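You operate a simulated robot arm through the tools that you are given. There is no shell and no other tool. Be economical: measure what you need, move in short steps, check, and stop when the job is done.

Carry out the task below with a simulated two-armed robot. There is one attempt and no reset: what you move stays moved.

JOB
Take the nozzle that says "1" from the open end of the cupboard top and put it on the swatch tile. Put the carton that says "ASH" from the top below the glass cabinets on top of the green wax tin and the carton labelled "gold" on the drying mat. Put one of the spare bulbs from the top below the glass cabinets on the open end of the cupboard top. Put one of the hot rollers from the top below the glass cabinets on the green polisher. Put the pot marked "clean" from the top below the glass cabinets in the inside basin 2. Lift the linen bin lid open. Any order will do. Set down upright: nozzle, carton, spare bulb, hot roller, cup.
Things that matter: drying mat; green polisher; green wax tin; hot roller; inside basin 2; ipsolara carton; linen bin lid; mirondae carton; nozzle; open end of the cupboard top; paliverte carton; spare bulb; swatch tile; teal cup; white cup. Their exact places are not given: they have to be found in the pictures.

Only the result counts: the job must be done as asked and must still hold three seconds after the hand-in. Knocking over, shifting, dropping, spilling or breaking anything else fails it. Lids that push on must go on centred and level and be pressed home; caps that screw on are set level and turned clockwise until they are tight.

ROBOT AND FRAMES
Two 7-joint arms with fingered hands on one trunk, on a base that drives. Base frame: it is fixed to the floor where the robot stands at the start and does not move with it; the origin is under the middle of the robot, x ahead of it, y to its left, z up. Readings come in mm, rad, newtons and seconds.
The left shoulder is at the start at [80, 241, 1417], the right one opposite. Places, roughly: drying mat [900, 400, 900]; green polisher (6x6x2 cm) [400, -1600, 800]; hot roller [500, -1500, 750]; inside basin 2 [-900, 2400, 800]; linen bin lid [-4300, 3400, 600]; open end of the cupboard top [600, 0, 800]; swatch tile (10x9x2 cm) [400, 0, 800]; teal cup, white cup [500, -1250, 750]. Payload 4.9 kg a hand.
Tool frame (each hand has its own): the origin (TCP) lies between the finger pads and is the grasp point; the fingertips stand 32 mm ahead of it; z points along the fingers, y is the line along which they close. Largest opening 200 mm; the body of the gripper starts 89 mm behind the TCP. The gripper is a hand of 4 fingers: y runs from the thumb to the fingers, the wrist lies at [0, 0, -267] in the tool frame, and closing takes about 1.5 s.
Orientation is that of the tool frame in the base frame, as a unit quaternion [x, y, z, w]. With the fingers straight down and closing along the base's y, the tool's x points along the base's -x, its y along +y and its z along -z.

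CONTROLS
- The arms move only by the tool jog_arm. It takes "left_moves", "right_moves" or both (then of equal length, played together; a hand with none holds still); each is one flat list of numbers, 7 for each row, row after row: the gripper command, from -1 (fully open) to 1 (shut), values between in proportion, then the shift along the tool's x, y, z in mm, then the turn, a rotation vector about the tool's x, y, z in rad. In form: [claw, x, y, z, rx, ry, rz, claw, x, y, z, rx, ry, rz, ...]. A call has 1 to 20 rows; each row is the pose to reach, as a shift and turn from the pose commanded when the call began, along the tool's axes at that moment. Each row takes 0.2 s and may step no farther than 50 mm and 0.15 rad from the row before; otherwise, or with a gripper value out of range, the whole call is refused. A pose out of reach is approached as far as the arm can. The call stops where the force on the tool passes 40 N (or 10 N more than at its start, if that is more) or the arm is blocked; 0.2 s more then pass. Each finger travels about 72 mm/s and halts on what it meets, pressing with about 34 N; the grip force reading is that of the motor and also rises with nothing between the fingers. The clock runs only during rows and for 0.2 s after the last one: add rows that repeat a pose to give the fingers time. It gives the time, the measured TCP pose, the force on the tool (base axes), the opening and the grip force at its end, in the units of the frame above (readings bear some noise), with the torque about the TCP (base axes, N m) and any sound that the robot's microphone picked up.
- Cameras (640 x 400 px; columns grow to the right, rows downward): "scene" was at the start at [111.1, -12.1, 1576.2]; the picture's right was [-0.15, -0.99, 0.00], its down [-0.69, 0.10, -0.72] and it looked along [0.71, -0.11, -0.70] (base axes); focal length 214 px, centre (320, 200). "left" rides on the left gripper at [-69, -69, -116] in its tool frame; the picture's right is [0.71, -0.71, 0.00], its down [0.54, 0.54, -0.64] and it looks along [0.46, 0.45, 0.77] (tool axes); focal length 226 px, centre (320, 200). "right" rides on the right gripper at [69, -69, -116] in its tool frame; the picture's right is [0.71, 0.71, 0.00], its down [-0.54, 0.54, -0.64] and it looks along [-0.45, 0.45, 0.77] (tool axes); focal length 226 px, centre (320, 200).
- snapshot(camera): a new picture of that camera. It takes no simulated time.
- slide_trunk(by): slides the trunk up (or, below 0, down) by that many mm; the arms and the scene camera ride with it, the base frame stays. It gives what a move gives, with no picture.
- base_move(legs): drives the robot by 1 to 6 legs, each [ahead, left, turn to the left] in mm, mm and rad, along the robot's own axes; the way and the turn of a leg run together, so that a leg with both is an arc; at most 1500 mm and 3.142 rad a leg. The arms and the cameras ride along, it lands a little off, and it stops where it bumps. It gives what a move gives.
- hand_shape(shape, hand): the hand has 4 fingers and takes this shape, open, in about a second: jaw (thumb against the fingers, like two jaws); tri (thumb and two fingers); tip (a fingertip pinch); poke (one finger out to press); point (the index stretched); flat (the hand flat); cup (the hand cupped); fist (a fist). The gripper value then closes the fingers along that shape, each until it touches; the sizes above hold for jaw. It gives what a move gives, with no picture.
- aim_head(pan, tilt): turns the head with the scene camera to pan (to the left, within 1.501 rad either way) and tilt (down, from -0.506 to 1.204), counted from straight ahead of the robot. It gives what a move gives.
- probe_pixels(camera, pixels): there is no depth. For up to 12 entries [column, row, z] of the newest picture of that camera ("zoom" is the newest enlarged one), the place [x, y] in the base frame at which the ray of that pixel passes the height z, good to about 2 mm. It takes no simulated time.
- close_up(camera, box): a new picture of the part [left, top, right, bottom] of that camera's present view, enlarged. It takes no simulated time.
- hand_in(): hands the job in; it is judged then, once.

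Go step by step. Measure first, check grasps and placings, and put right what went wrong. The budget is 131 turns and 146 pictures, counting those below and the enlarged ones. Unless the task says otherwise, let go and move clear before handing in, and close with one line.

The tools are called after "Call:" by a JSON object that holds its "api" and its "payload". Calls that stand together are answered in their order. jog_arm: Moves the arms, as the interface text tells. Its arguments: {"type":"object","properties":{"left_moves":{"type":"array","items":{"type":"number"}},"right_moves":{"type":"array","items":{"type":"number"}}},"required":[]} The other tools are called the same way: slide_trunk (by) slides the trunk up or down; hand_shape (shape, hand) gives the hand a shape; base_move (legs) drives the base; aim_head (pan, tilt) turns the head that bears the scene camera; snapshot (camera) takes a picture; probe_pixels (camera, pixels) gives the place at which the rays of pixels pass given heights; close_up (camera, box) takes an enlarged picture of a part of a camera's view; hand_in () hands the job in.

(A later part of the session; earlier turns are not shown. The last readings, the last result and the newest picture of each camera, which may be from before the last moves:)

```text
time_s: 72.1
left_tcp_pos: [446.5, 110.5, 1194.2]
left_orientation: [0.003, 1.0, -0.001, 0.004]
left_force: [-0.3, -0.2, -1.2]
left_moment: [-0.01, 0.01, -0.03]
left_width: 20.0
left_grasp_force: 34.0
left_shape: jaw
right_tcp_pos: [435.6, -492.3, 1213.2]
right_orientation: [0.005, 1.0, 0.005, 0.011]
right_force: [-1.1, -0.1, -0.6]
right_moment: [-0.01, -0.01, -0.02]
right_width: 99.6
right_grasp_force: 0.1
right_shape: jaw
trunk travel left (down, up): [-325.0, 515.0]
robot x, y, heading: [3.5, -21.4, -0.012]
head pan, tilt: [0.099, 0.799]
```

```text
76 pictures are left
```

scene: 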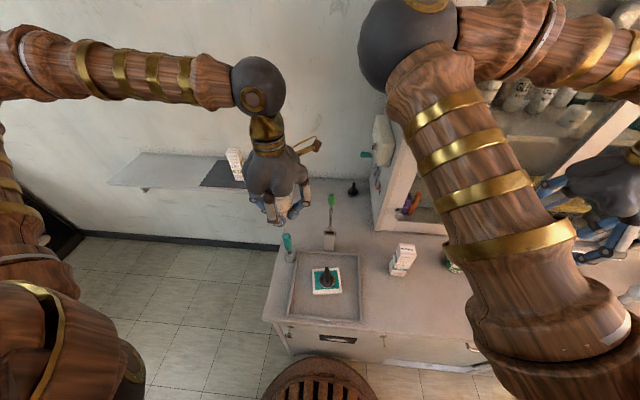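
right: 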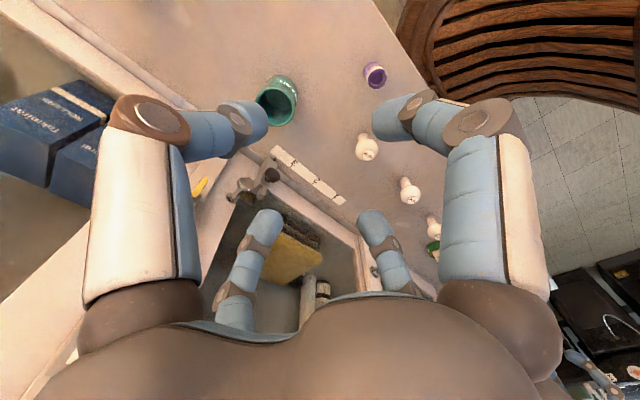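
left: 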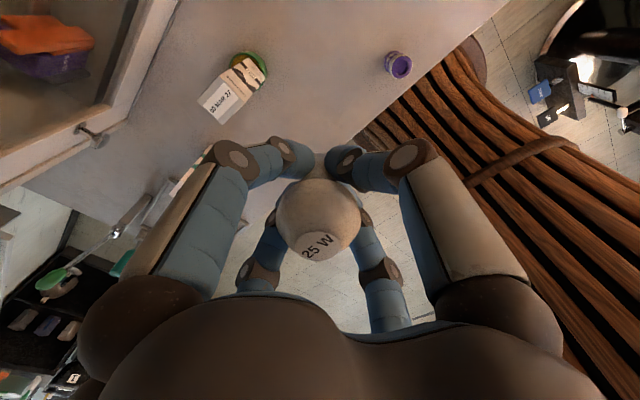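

Call:
{"api": "jog_arm", "payload": {"left_moves": [1, -40, -17, 0, 0, 0.01, 0, 1, -80, -34, 0, 0, 0.01, 0, 1, -120, -51, 0, 0, 0.01, 0, 1, -160, -68, 0, 0, 0.01, 0, 1, -200, -85, 0, 0, 0.01, 0, 1, -240, -102, 0, 0, 0.01, 0, 1, -274, -115, 0, 0, 0.01, 0, 1, -274, -115, 45, 0, 0.01, 0, 1, -274, -115, 90, 0, 0.01, 0, 1, -274, -115, 135, 0, 0.01, 0, 1, -274, -115, 180, 0, 0.01, 0, 1, -274, -115, 225, 0, 0.01, 0, 1, -274, -115, 270, 0, 0.01, 0, 1, -274, -115, 300, 0, 0.01, 0]}}

Call:
{"api": "snapshot", "payload": {"camera": "left"}}

Call:
{"api": "close_up", "payload": {"camera": "scene", "box": [260, 120, 400, 300]}}

```text
time_s: 75.1
left_tcp_pos: [722.2, -4.6, 898.2]
left_orientation: [0.004, 1.0, -0.001, -0.001]
left_force: [0.1, 0.1, -0.5]
left_moment: [-0.03, 0.04, -0.06]
left_width: 20.0
left_grasp_force: 34.2
left_shape: jaw
right_tcp_pos: [435.7, -493.0, 1213.3]
right_orientation: [0.005, 1.0, 0.005, 0.011]
right_force: [0.3, -0.6, -0.5]
right_moment: [-0.01, 0.03, 0.02]
right_width: 99.6
right_grasp_force: 0.0
right_shape: jaw
trunk travel left (down, up): [-325.0, 515.0]
robot x, y, heading: [0.7, -21.6, -0.005]
head pan, tilt: [0.099, 0.799]
```

```text
75 pictures are left
```

left: 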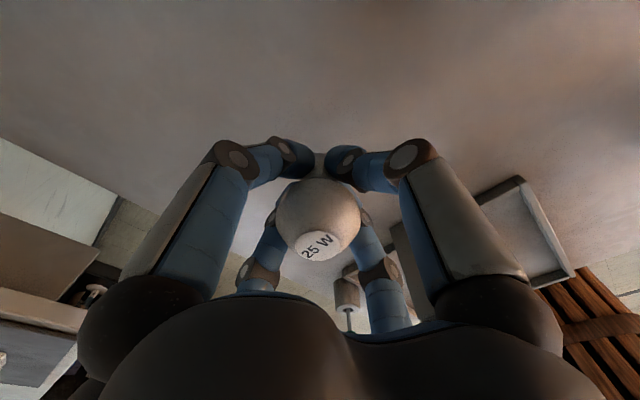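

```text
2.22 times, centred on (330, 210) of scene
```

zoom: 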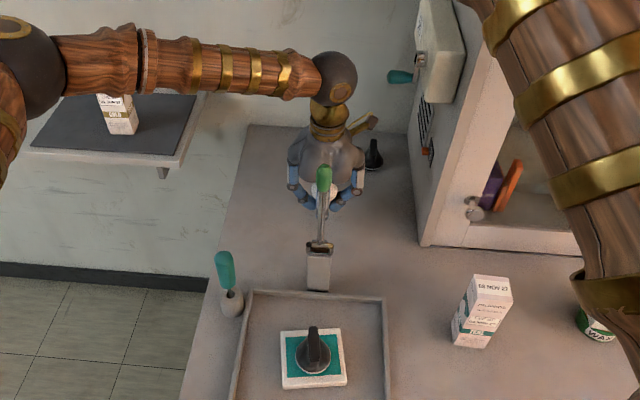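

Now I'll lower in small steps to contact near z 864.

Call:
{"api": "jog_arm", "payload": {"left_moves": [1, 0, 0, 18, 0, 0, 0, 1, 0, 0, 26, 0, 0, 0, 1, 0, 0, 29, 0, 0, 0, 1, 0, 0, 31, 0, 0, 0, 1, 0, 0, 33, 0, 0, 0, 1, 0, 0, 34.5, 0, 0, 0, 1, 0, 0, 34.5, 0, 0, 0]}}

```text
time_s: 76.7
left_tcp_pos: [721.4, -7.0, 862.9]
left_orientation: [0.003, 1.0, 0.0, 0.0]
left_force: [-0.5, 0.3, 6.6]
left_moment: [0.04, -0.08, -0.03]
left_width: 19.9
left_grasp_force: 34.4
left_shape: jaw
right_tcp_pos: [435.5, -492.1, 1212.6]
right_orientation: [0.003, 1.0, 0.006, 0.011]
right_force: [-1.0, -0.4, -0.2]
right_moment: [-0.02, -0.02, 0.0]
right_width: 99.8
right_grasp_force: 0.1
right_shape: jaw
trunk travel left (down, up): [-325.0, 515.0]
robot x, y, heading: [2.6, -20.6, -0.005]
head pan, tilt: [0.099, 0.799]
```

Light contact (6.6 N). I'll open and rise.

Call:
{"api": "jog_arm", "payload": {"left_moves": [0.7, 0, 0, 0, 0, 0, 0, 0.4, 0, 0, 0, 0, 0, 0, 0.1, 0, 0, 0, 0, 0, 0, 0, 0, 0, 0, 0, 0, 0, 0, 0, 0, 0, 0, 0, 0, 0, 0, 0, 0, 0, 0, 0, 0, 0, 0, -20, 0, 0, 0, 0, 0, 0, -60, 0, 0, 0, 0, 0, 0, -105, 0, 0, 0, 0, 0, 0, -150, 0, 0, 0, 0, 0, 0, -195, 0, 0, 0, 0, 0, 0, -240, 0, 0, 0, 0, 0, 0, -285, 0, 0, 0, 0, 0, 0, -330, 0, 0, 0]}}

Call:
{"api": "close_up", "payload": {"camera": "scene", "box": [270, 140, 400, 260]}}

```text
time_s: 79.7
left_tcp_pos: [720.9, -6.0, 1193.7]
left_orientation: [0.003, 1.0, -0.001, -0.001]
left_force: [0.1, 0.0, -0.1]
left_moment: [-0.02, 0.0, 0.0]
left_width: 99.9
left_grasp_force: 0.1
left_shape: jaw
right_tcp_pos: [434.2, -493.4, 1214.8]
right_orientation: [0.006, 1.0, 0.005, 0.011]
right_force: [-0.8, -0.9, 0.3]
right_moment: [-0.01, -0.06, 0.03]
right_width: 99.6
right_grasp_force: 0.0
right_shape: jaw
trunk travel left (down, up): [-325.0, 515.0]
robot x, y, heading: [-1.0, -18.1, -0.01]
head pan, tilt: [0.099, 0.799]
```

```text
3.33 times, centred on (335, 200) of scene
```

zoom: 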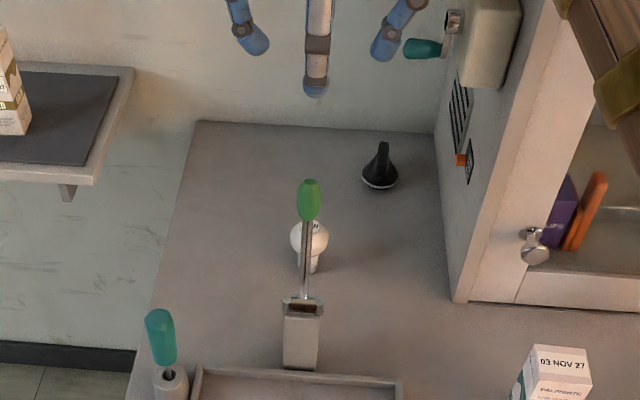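

The bulb stands on the open end. I'll retract the left arm and drive right to view the cups, rollers and polisher.

Call:
{"api": "jog_arm", "payload": {"left_moves": [0, 40, 17, 0, 0, 0, 0, 0, 80, 34, 0, 0, 0, 0, 0, 120, 51, 0, 0, 0, 0, 0, 160, 68, 0, 0, 0, 0, 0, 200, 85, 0, 0, 0, 0, 0, 240, 102, 0, 0, 0, 0, 0, 275, 120, 0, 0, 0, 0]}}

Call:
{"api": "base_move", "payload": {"legs": [[0, -1080, 0.007]]}}

Call:
{"api": "aim_head", "payload": {"pan": -0.6, "tilt": 0.8}}

Call:
{"api": "snapshot", "payload": {"camera": "scene"}}

Call:
{"api": "snapshot", "payload": {"camera": "right"}}

```text
time_s: 81.3
left_tcp_pos: [446.6, 116.9, 1192.9]
left_orientation: [0.004, 1.0, -0.001, 0.0]
left_force: [-0.8, 0.2, 0.5]
left_moment: [-0.02, -0.01, 0.03]
left_width: 99.7
left_grasp_force: 0.1
left_shape: jaw
right_tcp_pos: [433.4, -491.7, 1213.7]
right_orientation: [0.005, 1.0, 0.004, 0.011]
right_force: [-0.3, 0.1, 0.7]
right_moment: [-0.02, -0.04, 0.0]
right_width: 99.9
right_grasp_force: 0.1
right_shape: jaw
trunk travel left (down, up): [-325.0, 515.0]
robot x, y, heading: [5.3, -18.6, -0.006]
head pan, tilt: [0.099, 0.799]
```

```text
time_s: 86.8
left_tcp_pos: [433.6, -969.4, 1191.5]
left_orientation: [0.014, 1.0, -0.001, -0.001]
left_force: [0.3, 0.0, -0.1]
left_moment: [0.02, -0.03, 0.02]
left_width: 99.6
left_grasp_force: 0.0
left_shape: jaw
right_tcp_pos: [405.9, -1577.2, 1212.9]
right_orientation: [0.015, 1.0, 0.006, 0.011]
right_force: [0.2, -0.3, 0.2]
right_moment: [-0.01, 0.0, -0.03]
right_width: 99.9
right_grasp_force: 0.2
right_shape: jaw
trunk travel left (down, up): [-325.0, 515.0]
robot x, y, heading: [-15.3, -1098.3, -0.026]
head pan, tilt: [0.099, 0.799]
```

```text
time_s: 87.9
left_tcp_pos: [433.2, -969.8, 1192.3]
left_orientation: [0.013, 1.0, -0.001, -0.001]
left_force: [0.3, -1.1, -0.9]
left_moment: [0.01, -0.02, 0.0]
left_width: 99.8
left_grasp_force: 0.1
left_shape: jaw
right_tcp_pos: [407.2, -1577.5, 1212.7]
right_orientation: [0.014, 1.0, 0.005, 0.011]
right_force: [0.1, -0.1, -0.1]
right_moment: [0.0, 0.01, 0.01]
right_width: 99.8
right_grasp_force: 0.1
right_shape: jaw
trunk travel left (down, up): [-325.0, 515.0]
robot x, y, heading: [-16.6, -1091.9, -0.03]
head pan, tilt: [-0.6, 0.799]
```

```text
72 pictures are left
```

scene: 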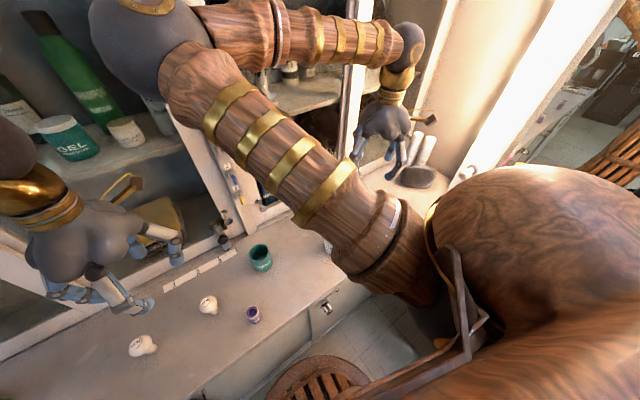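

```text
71 pictures are left
```

right: 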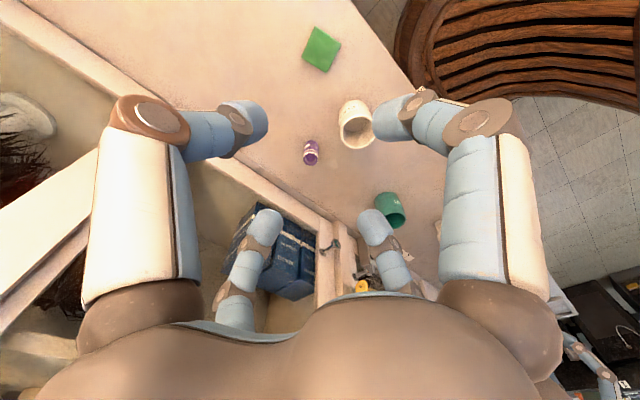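

The right camera shows the green polisher (322,48), the white cup (356,125), a roller (311,152) and the teal cup (390,208). I'll measure them.

Call:
{"api": "close_up", "payload": {"camera": "right", "box": [280, 20, 420, 240]}}

Call:
{"api": "probe_pixels", "payload": {"camera": "right", "pixels": [[314, 27, 840], [341, 44, 840], [330, 72, 840], [302, 56, 840], [311, 147, 880], [312, 163, 820], [355, 138, 900], [356, 110, 820], [396, 216, 900], [388, 196, 820]]}}

```text
1.82 times, centred on (350, 130) of right
```

zoom: 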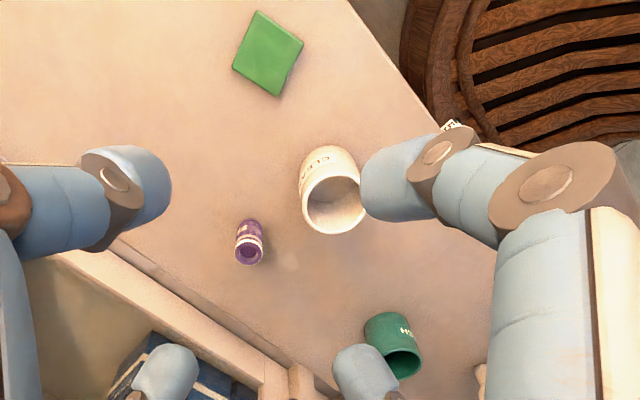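

```text
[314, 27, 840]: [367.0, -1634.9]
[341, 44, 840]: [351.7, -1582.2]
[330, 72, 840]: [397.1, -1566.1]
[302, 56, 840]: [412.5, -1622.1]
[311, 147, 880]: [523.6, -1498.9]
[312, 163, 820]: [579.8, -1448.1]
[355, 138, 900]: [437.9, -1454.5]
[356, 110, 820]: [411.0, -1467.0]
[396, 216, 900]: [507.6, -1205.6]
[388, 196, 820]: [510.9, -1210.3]
```

The cup at (425,-1460) reads "CLEAN". The polisher is at (382,-1601) and the roller near (530,-1490). I'll check the cabinet base line before putting the hand near it.

Call:
{"api": "probe_pixels", "payload": {"camera": "right", "pixels": [[104, 88, 820], [180, 143, 820], [250, 188, 820], [318, 226, 820], [311, 147, 870], [312, 150, 850], [330, 247, 950]]}}

Call:
{"api": "jog_arm", "payload": {"right_moves": [0, -24, 18, 0, 0, 0.01, 0, 0, -48, 36, 20, 0.01, 0.022, -0.01, 0, -72, 54, 50, 0.01, 0.022, -0.028, 0, -96, 72, 80, 0.01, 0.022, -0.028, 0, -108, 86, 110, 0.01, 0.022, -0.028]}}

Call:
{"api": "snapshot", "payload": {"camera": "right"}}

Call:
{"api": "snapshot", "payload": {"camera": "scene"}}

```text
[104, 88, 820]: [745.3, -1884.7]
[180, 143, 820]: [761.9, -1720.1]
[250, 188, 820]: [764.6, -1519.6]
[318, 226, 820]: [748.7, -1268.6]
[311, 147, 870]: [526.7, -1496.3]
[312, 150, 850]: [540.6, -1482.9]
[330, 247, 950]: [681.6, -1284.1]
```

```text
time_s: 89.1
left_tcp_pos: [432.1, -970.2, 1192.1]
left_orientation: [0.014, 1.0, -0.002, -0.002]
left_force: [-1.1, -0.5, 0.4]
left_moment: [0.0, 0.04, -0.02]
left_width: 99.7
left_grasp_force: 0.1
left_shape: jaw
right_tcp_pos: [519.7, -1493.2, 1102.6]
right_orientation: [0.0, 1.0, 0.0, 0.0]
right_force: [0.7, 0.3, -0.4]
right_moment: [0.01, -0.03, 0.0]
right_width: 99.7
right_grasp_force: 0.1
right_shape: jaw
trunk travel left (down, up): [-325.0, 515.0]
robot x, y, heading: [-16.3, -1092.3, -0.031]
head pan, tilt: [-0.6, 0.799]
```

```text
69 pictures are left
```

right: 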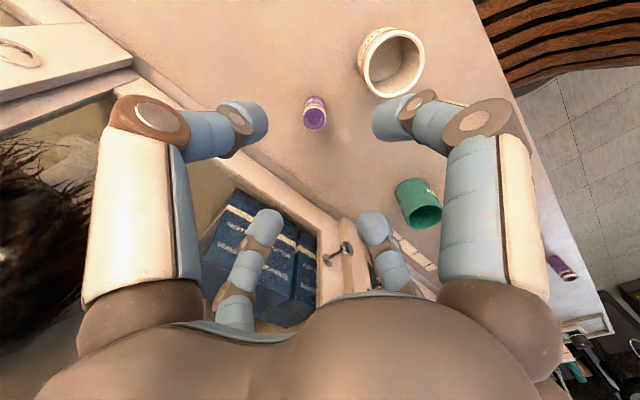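

```text
68 pictures are left
```

scene: 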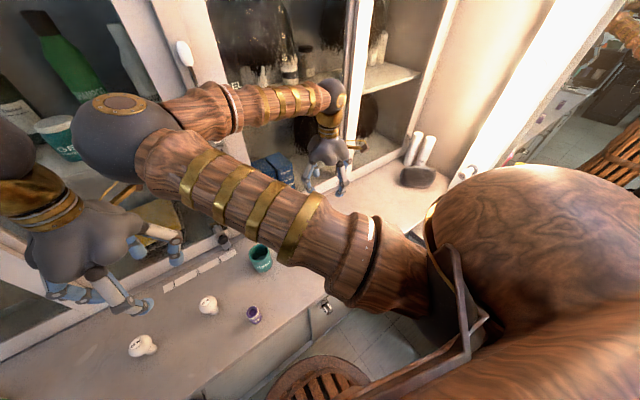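

Call:
{"api": "close_up", "payload": {"camera": "right", "box": [270, 70, 370, 160]}}

Call:
{"api": "probe_pixels", "payload": {"camera": "right", "pixels": [[316, 118, 870], [316, 118, 880], [316, 118, 890], [304, 118, 880], [327, 118, 880], [314, 96, 820]]}}

```text
4.44 times, centred on (320, 115) of right
```

zoom: 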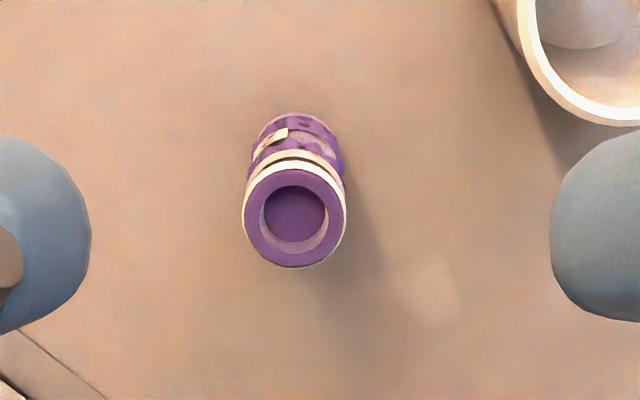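

```text
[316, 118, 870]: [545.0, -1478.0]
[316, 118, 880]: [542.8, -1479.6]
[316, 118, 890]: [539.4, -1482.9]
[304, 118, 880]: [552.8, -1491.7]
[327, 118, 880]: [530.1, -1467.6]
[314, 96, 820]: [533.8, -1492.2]
```

The roller is at (546,-1480), with its top near z 870 and a diameter of about 33. I'll descend to z 858 and grip.

Call:
{"api": "jog_arm", "payload": {"right_moves": [0, -13, 6, 40, 0, 0, 0, 0, -26, 13, 80, 0, 0, 0, 0, -26, 13, 125, 0, 0, 0, 0, -26, 13, 170, 0, 0, 0, 0, -26, 13, 210, 0, 0, 0, 0, -26, 13, 235, 0, 0, 0, 0, -26, 13, 243, 0, 0, 0, 0, -26, 13, 243, 0, 0, 0, 1, -26, 13, 243, 0, 0, 0, 1, -26, 13, 243, 0, 0, 0, 1, -26, 13, 243, 0, 0, 0, 1, -26, 13, 243, 0, 0, 0, 1, -26, 13, 243, 0, 0, 0, 1, -26, 13, 243, 0, 0, 0]}}

Call:
{"api": "snapshot", "payload": {"camera": "right"}}

```text
time_s: 92.1
left_tcp_pos: [432.9, -970.7, 1192.4]
left_orientation: [0.013, 1.0, 0.0, -0.001]
left_force: [0.6, -0.3, 0.0]
left_moment: [-0.05, -0.02, 0.01]
left_width: 99.5
left_grasp_force: 0.1
left_shape: jaw
right_tcp_pos: [544.5, -1480.4, 864.0]
right_orientation: [0.002, 1.0, 0.0, 0.0]
right_force: [0.5, -0.3, 0.4]
right_moment: [-0.01, -0.01, -0.02]
right_width: 28.6
right_grasp_force: 34.6
right_shape: jaw
trunk travel left (down, up): [-325.0, 515.0]
robot x, y, heading: [-16.9, -1096.7, -0.029]
head pan, tilt: [-0.6, 0.799]
```

```text
66 pictures are left
```

right: 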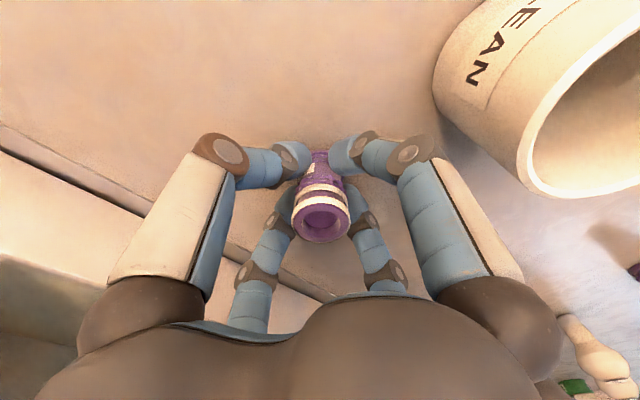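

The roller is gripped (28.6 mm). I'll lift it and carry it over the polisher.

Call:
{"api": "jog_arm", "payload": {"right_moves": [1, 0, 0, -10, 0, 0, 0, 1, 0, 0, -50, 0, 0, 0, 1, 0, 0, -95, 0, 0, 0, 1, 0, 0, -140, 0, 0, 0, 1, 0, 0, -180, 0, 0, 0, 1, 36, -27, -180, 0, 0, 0, 1, 72, -54, -180, 0, 0, 0, 1, 108, -81, -180, 0, 0, 0, 1, 140, -105, -180, 0, 0, 0, 1, 162, -121, -180, 0, 0, 0, 1, 162, -121, -160, 0, 0, 0, 1, 162, -121, -135, 0, 0, 0]}}

Call:
{"api": "snapshot", "payload": {"camera": "right"}}

Call:
{"api": "close_up", "payload": {"camera": "right", "box": [270, 60, 370, 160]}}

```text
time_s: 94.7
left_tcp_pos: [433.0, -971.6, 1192.7]
left_orientation: [0.012, 1.0, 0.001, -0.001]
left_force: [0.2, -0.9, 0.3]
left_moment: [0.02, -0.02, 0.01]
left_width: 99.5
left_grasp_force: 0.1
left_shape: jaw
right_tcp_pos: [384.0, -1603.8, 997.8]
right_orientation: [0.001, 1.0, 0.0, 0.0]
right_force: [0.1, -0.3, 0.1]
right_moment: [0.01, 0.01, -0.03]
right_width: 28.2
right_grasp_force: 34.1
right_shape: jaw
trunk travel left (down, up): [-325.0, 515.0]
robot x, y, heading: [-17.5, -1097.1, -0.026]
head pan, tilt: [-0.6, 0.799]
```

```text
65 pictures are left
```

right: 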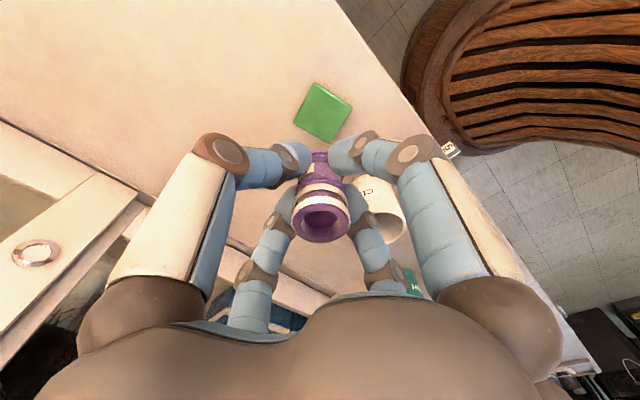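

```text
4.00 times, centred on (320, 110) of right
```

zoom: 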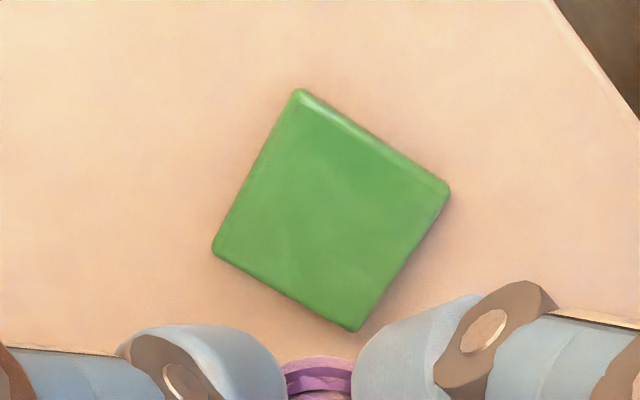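

Call:
{"api": "probe_pixels", "payload": {"camera": "zoom", "pixels": [[300, 92, 840], [448, 190, 840], [358, 327, 840], [214, 245, 840]]}}

```text
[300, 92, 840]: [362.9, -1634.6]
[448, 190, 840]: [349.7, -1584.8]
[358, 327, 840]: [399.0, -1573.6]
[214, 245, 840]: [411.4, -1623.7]
```

The polisher centre is (381,-1604), right under the hand. I'll lower to contact at about z 882.

Call:
{"api": "jog_arm", "payload": {"right_moves": [1, 3, 0, 45, 0, 0, 0, 1, 3, 0, 85, 0, 0, 0, 1, 3, 0, 104, 0, 0, 0, 1, 3, 0, 107, 0, 0, 0, 1, 3, 0, 110, 0, 0, 0, 1, 3, 0, 113, 0, 0, 0, 1, 3, 0, 115, 0, 0, 0]}}

Call:
{"api": "close_up", "payload": {"camera": "right", "box": [220, 80, 420, 280]}}

```text
time_s: 96.3
left_tcp_pos: [433.8, -970.5, 1192.6]
left_orientation: [0.013, 1.0, -0.001, -0.001]
left_force: [-0.5, 0.3, -0.1]
left_moment: [-0.01, 0.03, 0.02]
left_width: 99.9
left_grasp_force: 0.0
left_shape: jaw
right_tcp_pos: [381.1, -1602.1, 881.7]
right_orientation: [0.001, 1.0, 0.0, 0.0]
right_force: [1.0, 0.0, 0.1]
right_moment: [-0.01, 0.0, -0.01]
right_width: 28.2
right_grasp_force: 33.8
right_shape: jaw
trunk travel left (down, up): [-325.0, 515.0]
robot x, y, heading: [-16.9, -1092.1, -0.031]
head pan, tilt: [-0.6, 0.799]
```

```text
2.00 times, centred on (320, 180) of right
```

zoom: 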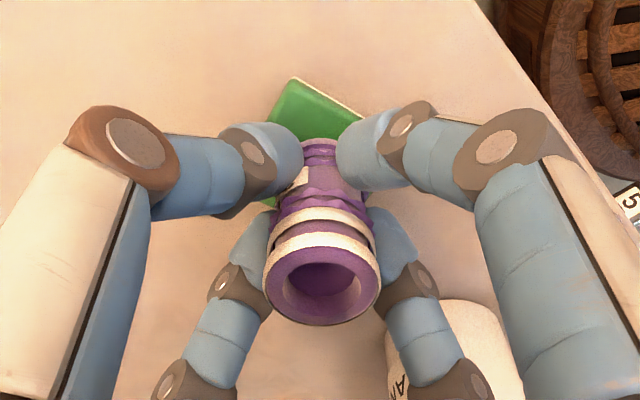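

No contact yet. I'll step on finely.

Call:
{"api": "jog_arm", "payload": {"right_moves": [1, 0, 0, 1.5, 0, 0, 0, 1, 0, 0, 3, 0, 0, 0, 1, 0, 0, 4, 0, 0, 0, 1, 0, 0, 4, 0, 0, 0]}}

```text
time_s: 97.3
left_tcp_pos: [433.3, -970.6, 1193.6]
left_orientation: [0.014, 1.0, 0.0, 0.0]
left_force: [0.2, -0.6, 0.1]
left_moment: [-0.01, -0.01, -0.02]
left_width: 99.6
left_grasp_force: 0.1
left_shape: jaw
right_tcp_pos: [380.2, -1601.8, 879.3]
right_orientation: [0.001, 1.0, 0.0, 0.0]
right_force: [0.1, 0.0, -0.9]
right_moment: [0.05, -0.02, 0.01]
right_width: 28.1
right_grasp_force: 34.1
right_shape: jaw
trunk travel left (down, up): [-325.0, 515.0]
robot x, y, heading: [-17.9, -1094.2, -0.031]
head pan, tilt: [-0.6, 0.799]
```

Call:
{"api": "jog_arm", "payload": {"right_moves": [1, 0, 0, 1.5, 0, 0, 0, 1, 0, 0, 3, 0, 0, 0, 1, 0, 0, 4.5, 0, 0, 0, 1, 0, 0, 4.5, 0, 0, 0]}}

Call:
{"api": "close_up", "payload": {"camera": "right", "box": [250, 100, 390, 240]}}

```text
time_s: 98.3
left_tcp_pos: [432.2, -969.7, 1192.6]
left_orientation: [0.013, 1.0, 0.0, -0.001]
left_force: [0.1, 0.6, -0.7]
left_moment: [0.03, 0.0, 0.01]
left_width: 99.9
left_grasp_force: 0.0
left_shape: jaw
right_tcp_pos: [380.8, -1602.3, 874.8]
right_orientation: [0.001, 1.0, 0.0, 0.0]
right_force: [0.8, -0.9, 5.6]
right_moment: [-0.04, 0.01, 0.03]
right_width: 28.5
right_grasp_force: 34.4
right_shape: jaw
trunk travel left (down, up): [-325.0, 515.0]
robot x, y, heading: [-16.9, -1096.4, -0.028]
head pan, tilt: [-0.6, 0.799]
```

```text
2.86 times, centred on (320, 170) of right
```

zoom: 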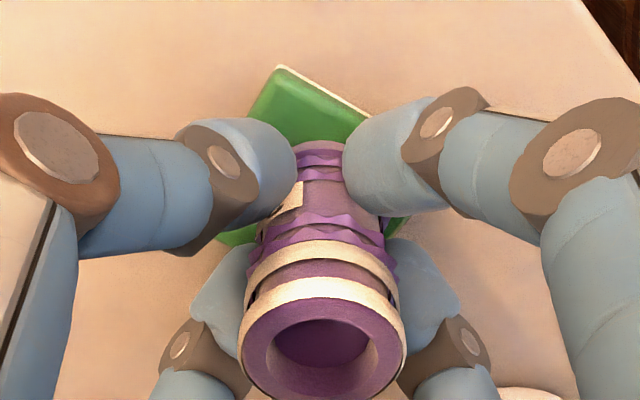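

Contact (5.6 N). I'll release and rise.

Call:
{"api": "jog_arm", "payload": {"right_moves": [0.7, 0, 0, 0, 0, 0, 0, 0.4, 0, 0, 0, 0, 0, 0, 0.2, 0, 0, 0, 0, 0, 0, 0.1, 0, 0, 0, 0, 0, 0, 0.1, 0, 0, 0, 0, 0, 0, 0.1, 0, 0, -15, 0, 0, 0, 0.1, 0, 0, -50, 0, 0, 0, 0.1, 0, 0, -95, 0, 0, 0, 0.1, 0, 0, -140, 0, 0, 0, 0.1, 0, 0, -180, 0, 0, 0]}}

Call:
{"api": "snapshot", "payload": {"camera": "right"}}

Call:
{"api": "close_up", "payload": {"camera": "right", "box": [270, 60, 410, 200]}}

```text
time_s: 100.5
left_tcp_pos: [431.0, -968.9, 1193.8]
left_orientation: [0.012, 1.0, -0.001, 0.0]
left_force: [0.2, -1.0, 0.0]
left_moment: [-0.02, -0.02, 0.0]
left_width: 99.6
left_grasp_force: 0.1
left_shape: jaw
right_tcp_pos: [378.7, -1601.9, 1055.4]
right_orientation: [0.001, 1.0, 0.001, 0.0]
right_force: [-0.6, -0.3, 0.0]
right_moment: [-0.03, -0.04, -0.02]
right_width: 89.6
right_grasp_force: 0.1
right_shape: jaw
trunk travel left (down, up): [-325.0, 515.0]
robot x, y, heading: [-20.6, -1092.6, -0.029]
head pan, tilt: [-0.6, 0.799]
```

```text
61 pictures are left
```

right: 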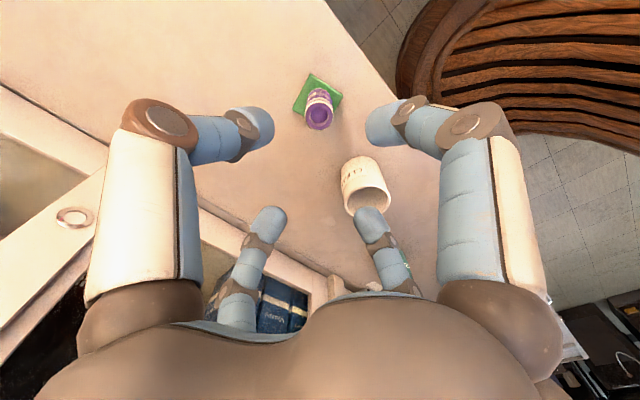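

```text
2.86 times, centred on (340, 130) of right
```

zoom: 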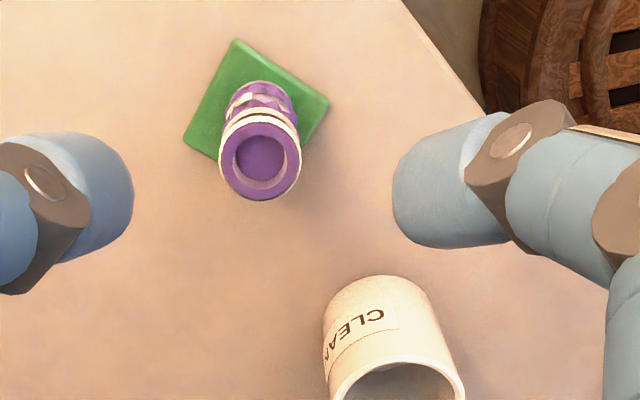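

The roller stands on the polisher. Now I'll measure the CLEAN cup.

Call:
{"api": "jog_arm", "payload": {"right_moves": [-0.3, -15, 40, -10, 0, 0, 0, -0.5, -30, 80, -10, 0, 0, 0, -0.5, -40, 120, -10, 0, 0, 0, -0.5, -45, 142, 0, 0, 0, 0, -0.5, -45, 142, 0, 0, 0, 0]}}

Call:
{"api": "close_up", "payload": {"camera": "right", "box": [240, 60, 400, 220]}}

```text
time_s: 101.7
left_tcp_pos: [431.9, -969.6, 1192.6]
left_orientation: [0.012, 1.0, 0.0, 0.0]
left_force: [0.3, -0.2, 0.2]
left_moment: [-0.02, 0.01, 0.0]
left_width: 99.7
left_grasp_force: 0.1
left_shape: jaw
right_tcp_pos: [424.8, -1462.0, 1055.3]
right_orientation: [0.001, 1.0, 0.001, 0.0]
right_force: [0.1, -0.4, -0.1]
right_moment: [0.04, 0.01, 0.0]
right_width: 149.6
right_grasp_force: 0.1
right_shape: jaw
trunk travel left (down, up): [-325.0, 515.0]
robot x, y, heading: [-16.7, -1096.7, -0.028]
head pan, tilt: [-0.6, 0.799]
```

```text
2.50 times, centred on (320, 140) of right
```

zoom: 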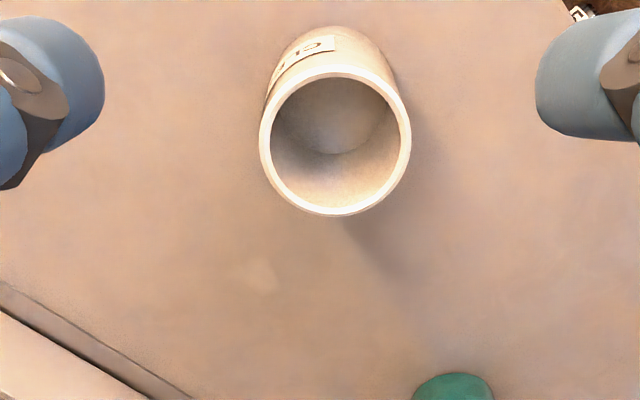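

Call:
{"api": "probe_pixels", "payload": {"camera": "zoom", "pixels": [[260, 138, 910], [411, 138, 910], [335, 66, 910], [335, 216, 910], [330, 26, 820], [336, 138, 910], [336, 138, 900], [336, 138, 890]]}}

```text
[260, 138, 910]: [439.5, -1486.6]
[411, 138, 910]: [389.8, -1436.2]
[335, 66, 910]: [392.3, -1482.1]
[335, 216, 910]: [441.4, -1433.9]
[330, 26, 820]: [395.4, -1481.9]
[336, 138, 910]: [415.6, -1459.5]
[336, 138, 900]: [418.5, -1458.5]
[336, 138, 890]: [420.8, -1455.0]
```

The cup is 70 mm across, centre (416,-1459), rim z about 910. I'll grip it from outside at z 888.

Call:
{"api": "jog_arm", "payload": {"right_moves": [-0.5, 9, 3, 40, 0, 0, 0, -0.5, 9, 3, 80, 0, 0, 0, -0.5, 9, 3, 120, 0, 0, 0, -0.5, 9, 3, 155, 0, 0, 0, -0.5, 9, 3, 168, 0, 0, 0, -0.5, 9, 3, 168, 0, 0, 0, 1, 9, 3, 168, 0, 0, 0, 1, 9, 3, 168, 0, 0, 0, 1, 9, 3, 168, 0, 0, 0, 1, 9, 3, 168, 0, 0, 0, 1, 9, 3, 168, 0, 0, 0, 1, 9, 3, 168, 0, 0, 0, 1, 9, 3, 168, 0, 0, 0]}}

Call:
{"api": "snapshot", "payload": {"camera": "right"}}

```text
time_s: 102.4
left_tcp_pos: [431.0, -968.5, 1189.6]
left_orientation: [0.014, 1.0, 0.003, -0.002]
left_force: [-0.2, 3.6, -4.1]
left_moment: [-0.4, -0.19, -0.1]
left_width: 99.9
left_grasp_force: 0.0
left_shape: jaw
right_tcp_pos: [419.5, -1456.1, 957.8]
right_orientation: [0.0, 1.0, 0.0, 0.001]
right_force: [0.3, 1.0, 0.2]
right_moment: [-0.02, 0.02, -0.02]
right_width: 150.0
right_grasp_force: 0.1
right_shape: jaw
trunk travel left (down, up): [-325.0, 515.0]
robot x, y, heading: [-14.2, -1091.5, -0.027]
head pan, tilt: [-0.6, 0.799]
stopped in row 3 (left hand): the force on the tool passed its limit (the readings are from after the stop); the commanded pose is now the measured one
```

```text
58 pictures are left
```

right: 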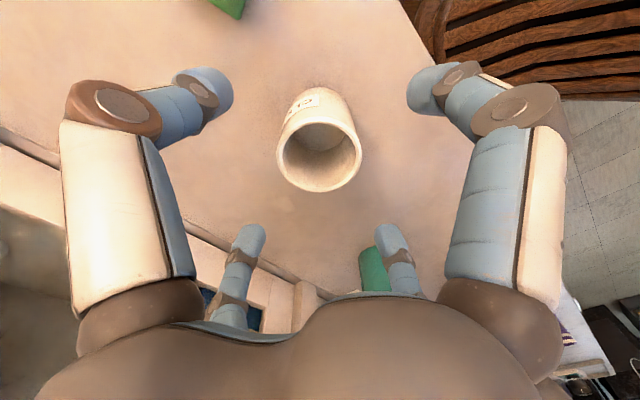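

The right elbow bumped the left hand, so I'll first move the left hand well to the left and then continue.

Call:
{"api": "jog_arm", "payload": {"left_moves": [0, 0, 40, 0, 0, 0, 0, 0, 0, 80, 0, 0, 0, 0, 0, 0, 120, 0, 0, 0, 0, 0, 0, 160, 0, 0, 0, 0, 0, 10, 200, 0, 0, 0, 0, 0, 20, 240, 0, 0, 0, 0]}}

Call:
{"api": "jog_arm", "payload": {"right_moves": [-0.5, 3, -3, 30, 0, 0, 0, -0.5, 3, -3, 60, 0, 0, 0, -0.5, 3, -3, 70, 0, 0, 0, -0.5, 3, -3, 70, 0, 0, 0, 1, 3, -3, 70, 0, 0, 0, 1, 3, -3, 70, 0, 0, 0, 1, 3, -3, 70, 0, 0, 0, 1, 3, -3, 70, 0, 0, 0, 1, 3, -3, 70, 0, 0, 0, 1, 3, -3, 70, 0, 0, 0, 1, 3, -3, 70, 0, 0, 0]}}

Call:
{"api": "snapshot", "payload": {"camera": "right"}}

```text
time_s: 103.8
left_tcp_pos: [417.5, -727.1, 1189.2]
left_orientation: [0.014, 1.0, 0.001, -0.003]
left_force: [-0.4, 0.4, 0.4]
left_moment: [-0.01, -0.03, 0.04]
left_width: 99.7
left_grasp_force: 0.1
left_shape: jaw
right_tcp_pos: [419.0, -1454.1, 959.1]
right_orientation: [0.001, 1.0, 0.0, 0.002]
right_force: [-0.2, 0.7, 0.3]
right_moment: [-0.03, 0.0, 0.01]
right_width: 149.9
right_grasp_force: 0.0
right_shape: jaw
trunk travel left (down, up): [-325.0, 515.0]
robot x, y, heading: [-16.2, -1093.1, -0.031]
head pan, tilt: [-0.6, 0.799]
```

```text
time_s: 106.2
left_tcp_pos: [419.8, -727.7, 1188.5]
left_orientation: [0.014, 1.0, 0.002, -0.003]
left_force: [0.3, -0.4, 0.3]
left_moment: [-0.02, 0.03, -0.03]
left_width: 100.0
left_grasp_force: 0.1
left_shape: jaw
right_tcp_pos: [417.7, -1457.3, 888.4]
right_orientation: [0.001, 1.0, 0.002, 0.002]
right_force: [0.0, -0.9, -0.7]
right_moment: [-0.02, -0.01, 0.01]
right_width: 59.7
right_grasp_force: 34.3
right_shape: jaw
trunk travel left (down, up): [-325.0, 515.0]
robot x, y, heading: [-16.4, -1093.2, -0.028]
head pan, tilt: [-0.6, 0.799]
```

```text
57 pictures are left
```

right: 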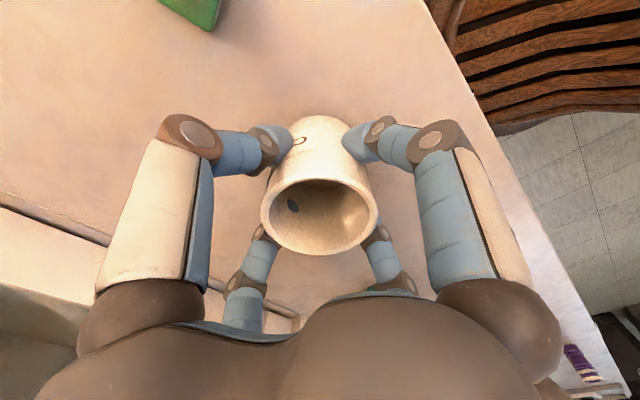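

The cup is gripped. I'll lift it to z 1180, back away from the counter and look toward the basins.

Call:
{"api": "jog_arm", "payload": {"right_moves": [1, 0, 0, -10, 0, 0, 0, 1, 0, 0, -50, 0, 0, 0, 1, 0, 0, -95, 0, 0, 0, 1, 0, 0, -140, 0, 0, 0, 1, 0, 0, -185, 0, 0, 0, 1, 0, 0, -230, 0, 0, 0, 1, 0, 0, -275, 0, 0, 0, 1, 0, 0, -300, 0, 0, 0]}}

Call:
{"api": "base_move", "payload": {"legs": [[-700, 0, 0.03]]}}

Call:
{"api": "aim_head", "payload": {"pan": 1.2, "tilt": 0.35}}

Call:
{"api": "snapshot", "payload": {"camera": "scene"}}

```text
time_s: 108.0
left_tcp_pos: [418.5, -727.7, 1189.9]
left_orientation: [0.014, 1.0, 0.003, -0.002]
left_force: [0.1, 0.4, -0.1]
left_moment: [0.0, -0.03, 0.0]
left_width: 100.0
left_grasp_force: 0.0
left_shape: jaw
right_tcp_pos: [414.6, -1458.2, 1187.4]
right_orientation: [0.001, 1.0, 0.001, 0.001]
right_force: [-0.6, -0.1, -3.2]
right_moment: [-0.01, 0.03, 0.0]
right_width: 59.4
right_grasp_force: 34.2
right_shape: jaw
trunk travel left (down, up): [-325.0, 515.0]
robot x, y, heading: [-19.2, -1096.1, -0.031]
head pan, tilt: [-0.6, 0.799]
```

```text
time_s: 109.2
left_tcp_pos: [382.0, -727.7, 1190.1]
left_orientation: [0.014, 1.0, 0.002, -0.003]
left_force: [0.0, 0.3, 0.6]
left_moment: [0.0, -0.01, 0.01]
left_width: 100.0
left_grasp_force: 0.1
left_shape: jaw
right_tcp_pos: [378.1, -1457.4, 1187.3]
right_orientation: [0.0, 1.0, 0.002, 0.001]
right_force: [0.3, -0.1, -2.9]
right_moment: [0.01, -0.02, 0.02]
right_width: 59.4
right_grasp_force: 33.5
right_shape: jaw
trunk travel left (down, up): [-325.0, 515.0]
robot x, y, heading: [-54.5, -1094.8, -0.026]
head pan, tilt: [-0.6, 0.799]
stopped in leg 1: the robot was blocked; the commanded pose is now the measured one
```

```text
time_s: 111.0
left_tcp_pos: [382.9, -727.7, 1189.4]
left_orientation: [0.013, 1.0, 0.003, -0.002]
left_force: [0.0, 0.3, -0.9]
left_moment: [-0.03, -0.02, -0.05]
left_width: 99.9
left_grasp_force: 0.0
left_shape: jaw
right_tcp_pos: [378.5, -1457.4, 1188.2]
right_orientation: [-0.001, 1.0, 0.002, 0.002]
right_force: [-0.1, 0.4, -3.0]
right_moment: [0.02, -0.01, 0.0]
right_width: 59.6
right_grasp_force: 33.9
right_shape: jaw
trunk travel left (down, up): [-325.0, 515.0]
robot x, y, heading: [-51.8, -1090.8, -0.025]
head pan, tilt: [1.201, 0.351]
```

```text
56 pictures are left
```

scene: 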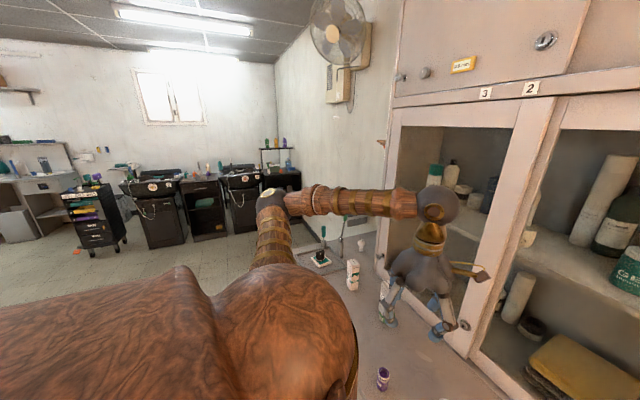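

Something behind blocks backward motion here. I'll drive left along the counter, where I know the way is clear, and look around.

Call:
{"api": "base_move", "payload": {"legs": [[30, 0, 0.02], [0, 1190, 0]]}}

Call:
{"api": "aim_head", "payload": {"pan": 1.5, "tilt": 0.3}}

Call:
{"api": "snapshot", "payload": {"camera": "scene"}}

Call:
{"api": "aim_head", "payload": {"pan": -1.5, "tilt": 0.3}}

Call:
{"api": "snapshot", "payload": {"camera": "scene"}}

```text
time_s: 117.5
left_tcp_pos: [413.2, 486.2, 1190.3]
left_orientation: [0.003, 1.0, 0.003, -0.003]
left_force: [-0.5, 0.1, 0.4]
left_moment: [0.01, 0.0, -0.02]
left_width: 99.9
left_grasp_force: 0.2
left_shape: jaw
right_tcp_pos: [423.6, -244.0, 1187.0]
right_orientation: [-0.011, 1.0, 0.002, 0.001]
right_force: [1.1, -0.2, -4.6]
right_moment: [0.02, 0.02, 0.01]
right_width: 59.7
right_grasp_force: 34.1
right_shape: jaw
trunk travel left (down, up): [-325.0, 515.0]
robot x, y, heading: [-15.0, 110.6, -0.007]
head pan, tilt: [1.201, 0.351]
```

```text
time_s: 118.3
left_tcp_pos: [413.8, 486.4, 1187.8]
left_orientation: [0.003, 1.0, 0.003, -0.004]
left_force: [0.3, -0.1, -0.3]
left_moment: [0.02, -0.03, 0.0]
left_width: 100.1
left_grasp_force: 0.1
left_shape: jaw
right_tcp_pos: [423.3, -243.4, 1186.8]
right_orientation: [-0.011, 1.0, 0.002, 0.001]
right_force: [0.1, 0.5, -3.2]
right_moment: [0.01, 0.0, 0.0]
right_width: 59.7
right_grasp_force: 33.6
right_shape: jaw
trunk travel left (down, up): [-325.0, 515.0]
robot x, y, heading: [-15.9, 112.2, -0.006]
head pan, tilt: [1.499, 0.3]
```

```text
55 pictures are left
```

scene: 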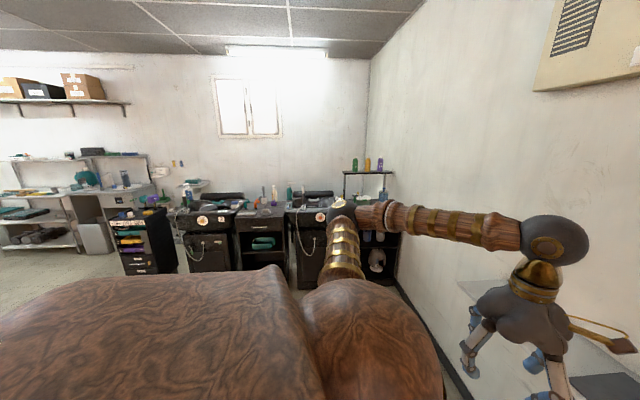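

```text
time_s: 120.9
left_tcp_pos: [412.5, 486.0, 1189.1]
left_orientation: [0.004, 1.0, 0.003, -0.003]
left_force: [0.5, 0.0, 0.3]
left_moment: [0.06, 0.01, -0.02]
left_width: 99.7
left_grasp_force: 0.1
left_shape: jaw
right_tcp_pos: [423.7, -243.0, 1187.0]
right_orientation: [-0.011, 1.0, 0.001, 0.001]
right_force: [-0.8, -0.3, -3.3]
right_moment: [0.01, 0.02, 0.05]
right_width: 59.5
right_grasp_force: 33.2
right_shape: jaw
trunk travel left (down, up): [-325.0, 515.0]
robot x, y, heading: [-17.7, 108.4, -0.008]
head pan, tilt: [-1.499, 0.3]
```

```text
54 pictures are left
```

scene: 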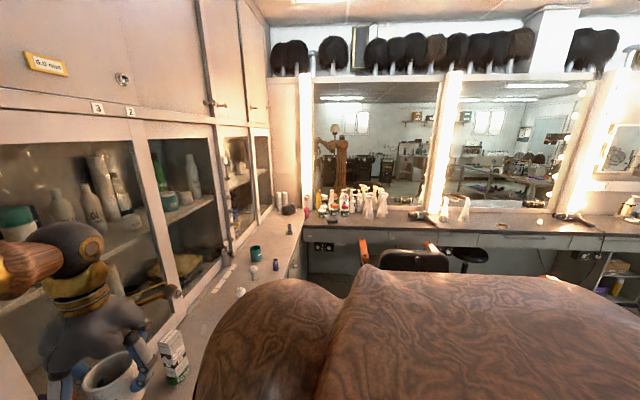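

It was the salon chair near (410,265). I'll strafe left into the open area, then turn left 90° toward the basins.

Call:
{"api": "base_move", "payload": {"legs": [[0, 600, 0], [0, 0, 1.571]]}}

Call:
{"api": "aim_head", "payload": {"pan": 0.3, "tilt": 0.5}}

Call:
{"api": "snapshot", "payload": {"camera": "scene"}}

Call:
{"api": "aim_head", "payload": {"pan": 1.4, "tilt": 0.4}}

Call:
{"api": "snapshot", "payload": {"camera": "scene"}}

```text
time_s: 128.1
left_tcp_pos: [-381.7, 1145.7, 1189.4]
left_orientation: [-0.699, 0.715, 0.0, -0.005]
left_force: [-0.1, 0.4, -0.1]
left_moment: [0.05, 0.01, 0.01]
left_width: 99.8
left_grasp_force: 0.1
left_shape: jaw
right_tcp_pos: [347.9, 1146.3, 1187.1]
right_orientation: [0.709, -0.706, -0.003, 0.0]
right_force: [0.4, -0.6, -3.3]
right_moment: [-0.01, 0.01, -0.01]
right_width: 59.7
right_grasp_force: 33.6
right_shape: jaw
trunk travel left (down, up): [-325.0, 515.0]
robot x, y, heading: [-14.9, 712.3, 1.55]
head pan, tilt: [-1.499, 0.3]
```

```text
time_s: 129.9
left_tcp_pos: [-380.8, 1146.0, 1190.5]
left_orientation: [-0.699, 0.715, 0.0, -0.003]
left_force: [1.0, 0.4, 0.4]
left_moment: [0.01, 0.02, -0.02]
left_width: 100.1
left_grasp_force: 0.1
left_shape: jaw
right_tcp_pos: [347.6, 1146.9, 1187.3]
right_orientation: [0.709, -0.705, -0.002, 0.001]
right_force: [-0.5, -0.2, -3.4]
right_moment: [0.01, -0.02, 0.03]
right_width: 59.3
right_grasp_force: 34.2
right_shape: jaw
trunk travel left (down, up): [-325.0, 515.0]
robot x, y, heading: [-14.6, 710.0, 1.549]
head pan, tilt: [0.3, 0.499]
```

```text
53 pictures are left
```

scene: 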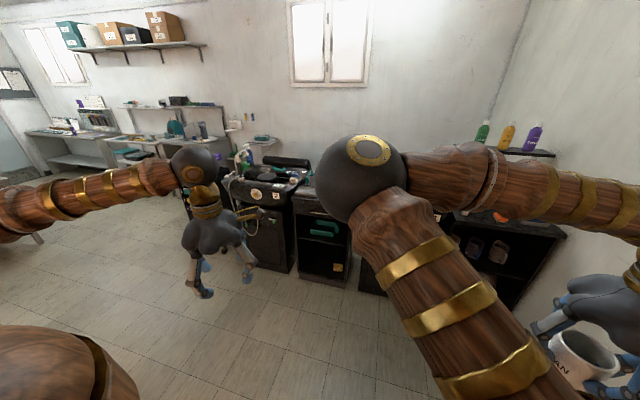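

```text
time_s: 131.2
left_tcp_pos: [-382.2, 1146.5, 1188.5]
left_orientation: [-0.699, 0.715, 0.0, -0.003]
left_force: [0.0, -0.3, 0.2]
left_moment: [-0.04, -0.01, 0.03]
left_width: 99.7
left_grasp_force: 0.0
left_shape: jaw
right_tcp_pos: [348.4, 1146.7, 1187.5]
right_orientation: [0.709, -0.706, -0.001, 0.0]
right_force: [0.2, 0.4, -3.0]
right_moment: [0.0, 0.0, 0.03]
right_width: 59.5
right_grasp_force: 34.1
right_shape: jaw
trunk travel left (down, up): [-325.0, 515.0]
robot x, y, heading: [-13.9, 712.6, 1.55]
head pan, tilt: [1.4, 0.4]
```

```text
52 pictures are left
```

scene: 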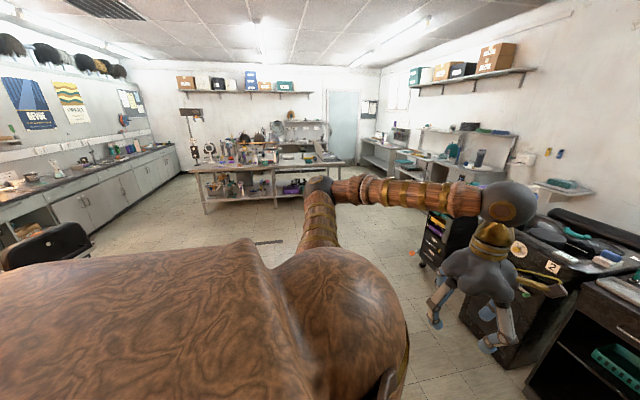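

Basin 2 carries the "2" at (555,267), next to the drawer cart. I'll strafe left and move ahead part of the way, then look down into the basin.

Call:
{"api": "base_move", "payload": {"legs": [[0, 1100, 0.02], [650, 0, 0]]}}

Call:
{"api": "aim_head", "payload": {"pan": -0.1, "tilt": 0.75}}

Call:
{"api": "snapshot", "payload": {"camera": "scene"}}

```text
time_s: 140.1
left_tcp_pos: [-1483.0, 1815.2, 1188.4]
left_orientation: [-0.703, 0.711, 0.0, -0.004]
left_force: [0.2, -0.8, -1.0]
left_moment: [0.02, -0.01, 0.01]
left_width: 99.7
left_grasp_force: 0.0
left_shape: jaw
right_tcp_pos: [-753.5, 1823.2, 1187.9]
right_orientation: [0.713, -0.701, -0.002, 0.0]
right_force: [0.0, -0.1, -3.5]
right_moment: [0.01, -0.01, -0.02]
right_width: 59.4
right_grasp_force: 34.0
right_shape: jaw
trunk travel left (down, up): [-325.0, 515.0]
robot x, y, heading: [-1112.7, 1386.4, 1.558]
head pan, tilt: [1.4, 0.4]
```

```text
time_s: 141.7
left_tcp_pos: [-1484.3, 1814.5, 1189.2]
left_orientation: [-0.702, 0.712, -0.001, -0.004]
left_force: [0.4, 0.5, -0.3]
left_moment: [0.03, -0.01, 0.03]
left_width: 99.9
left_grasp_force: 0.0
left_shape: jaw
right_tcp_pos: [-752.2, 1824.2, 1187.3]
right_orientation: [0.713, -0.701, -0.002, 0.001]
right_force: [-0.1, -0.2, -3.8]
right_moment: [-0.03, -0.01, 0.0]
right_width: 59.4
right_grasp_force: 33.6
right_shape: jaw
trunk travel left (down, up): [-325.0, 515.0]
robot x, y, heading: [-1109.0, 1386.1, 1.562]
head pan, tilt: [-0.099, 0.75]
```

```text
51 pictures are left
```

scene: 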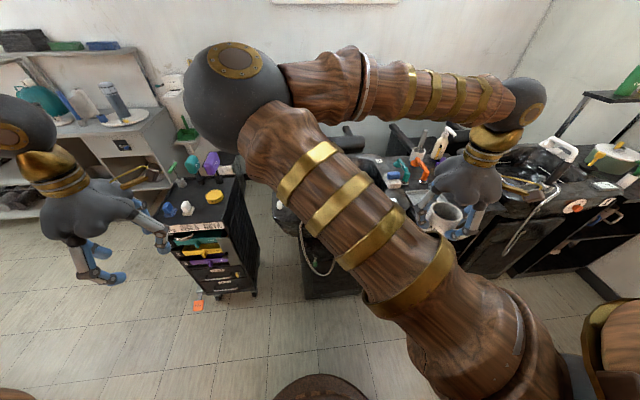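

The right arm hides the basin. I'll look through the hand cameras.

Call:
{"api": "snapshot", "payload": {"camera": "right"}}

Call:
{"api": "snapshot", "payload": {"camera": "left"}}

```text
50 pictures are left
```

right: 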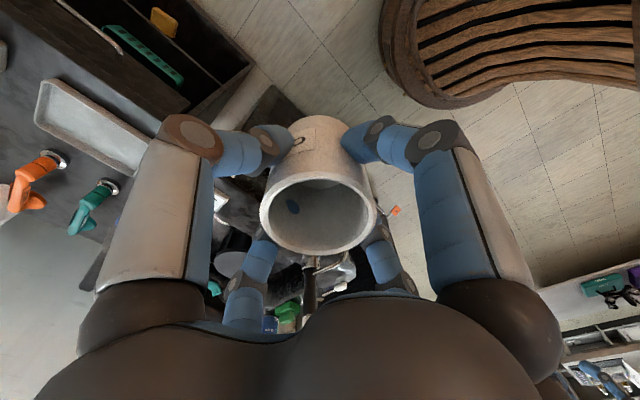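

```text
49 pictures are left
```

left: 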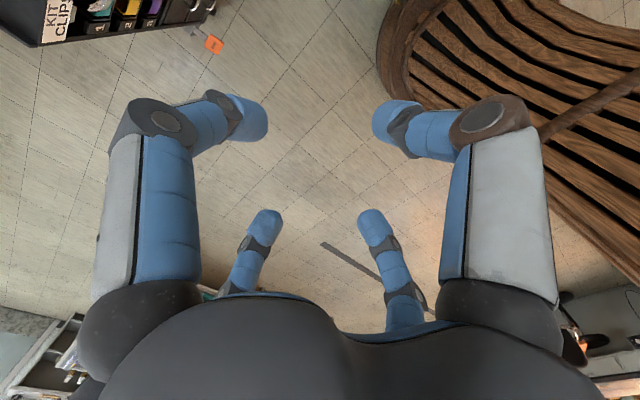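

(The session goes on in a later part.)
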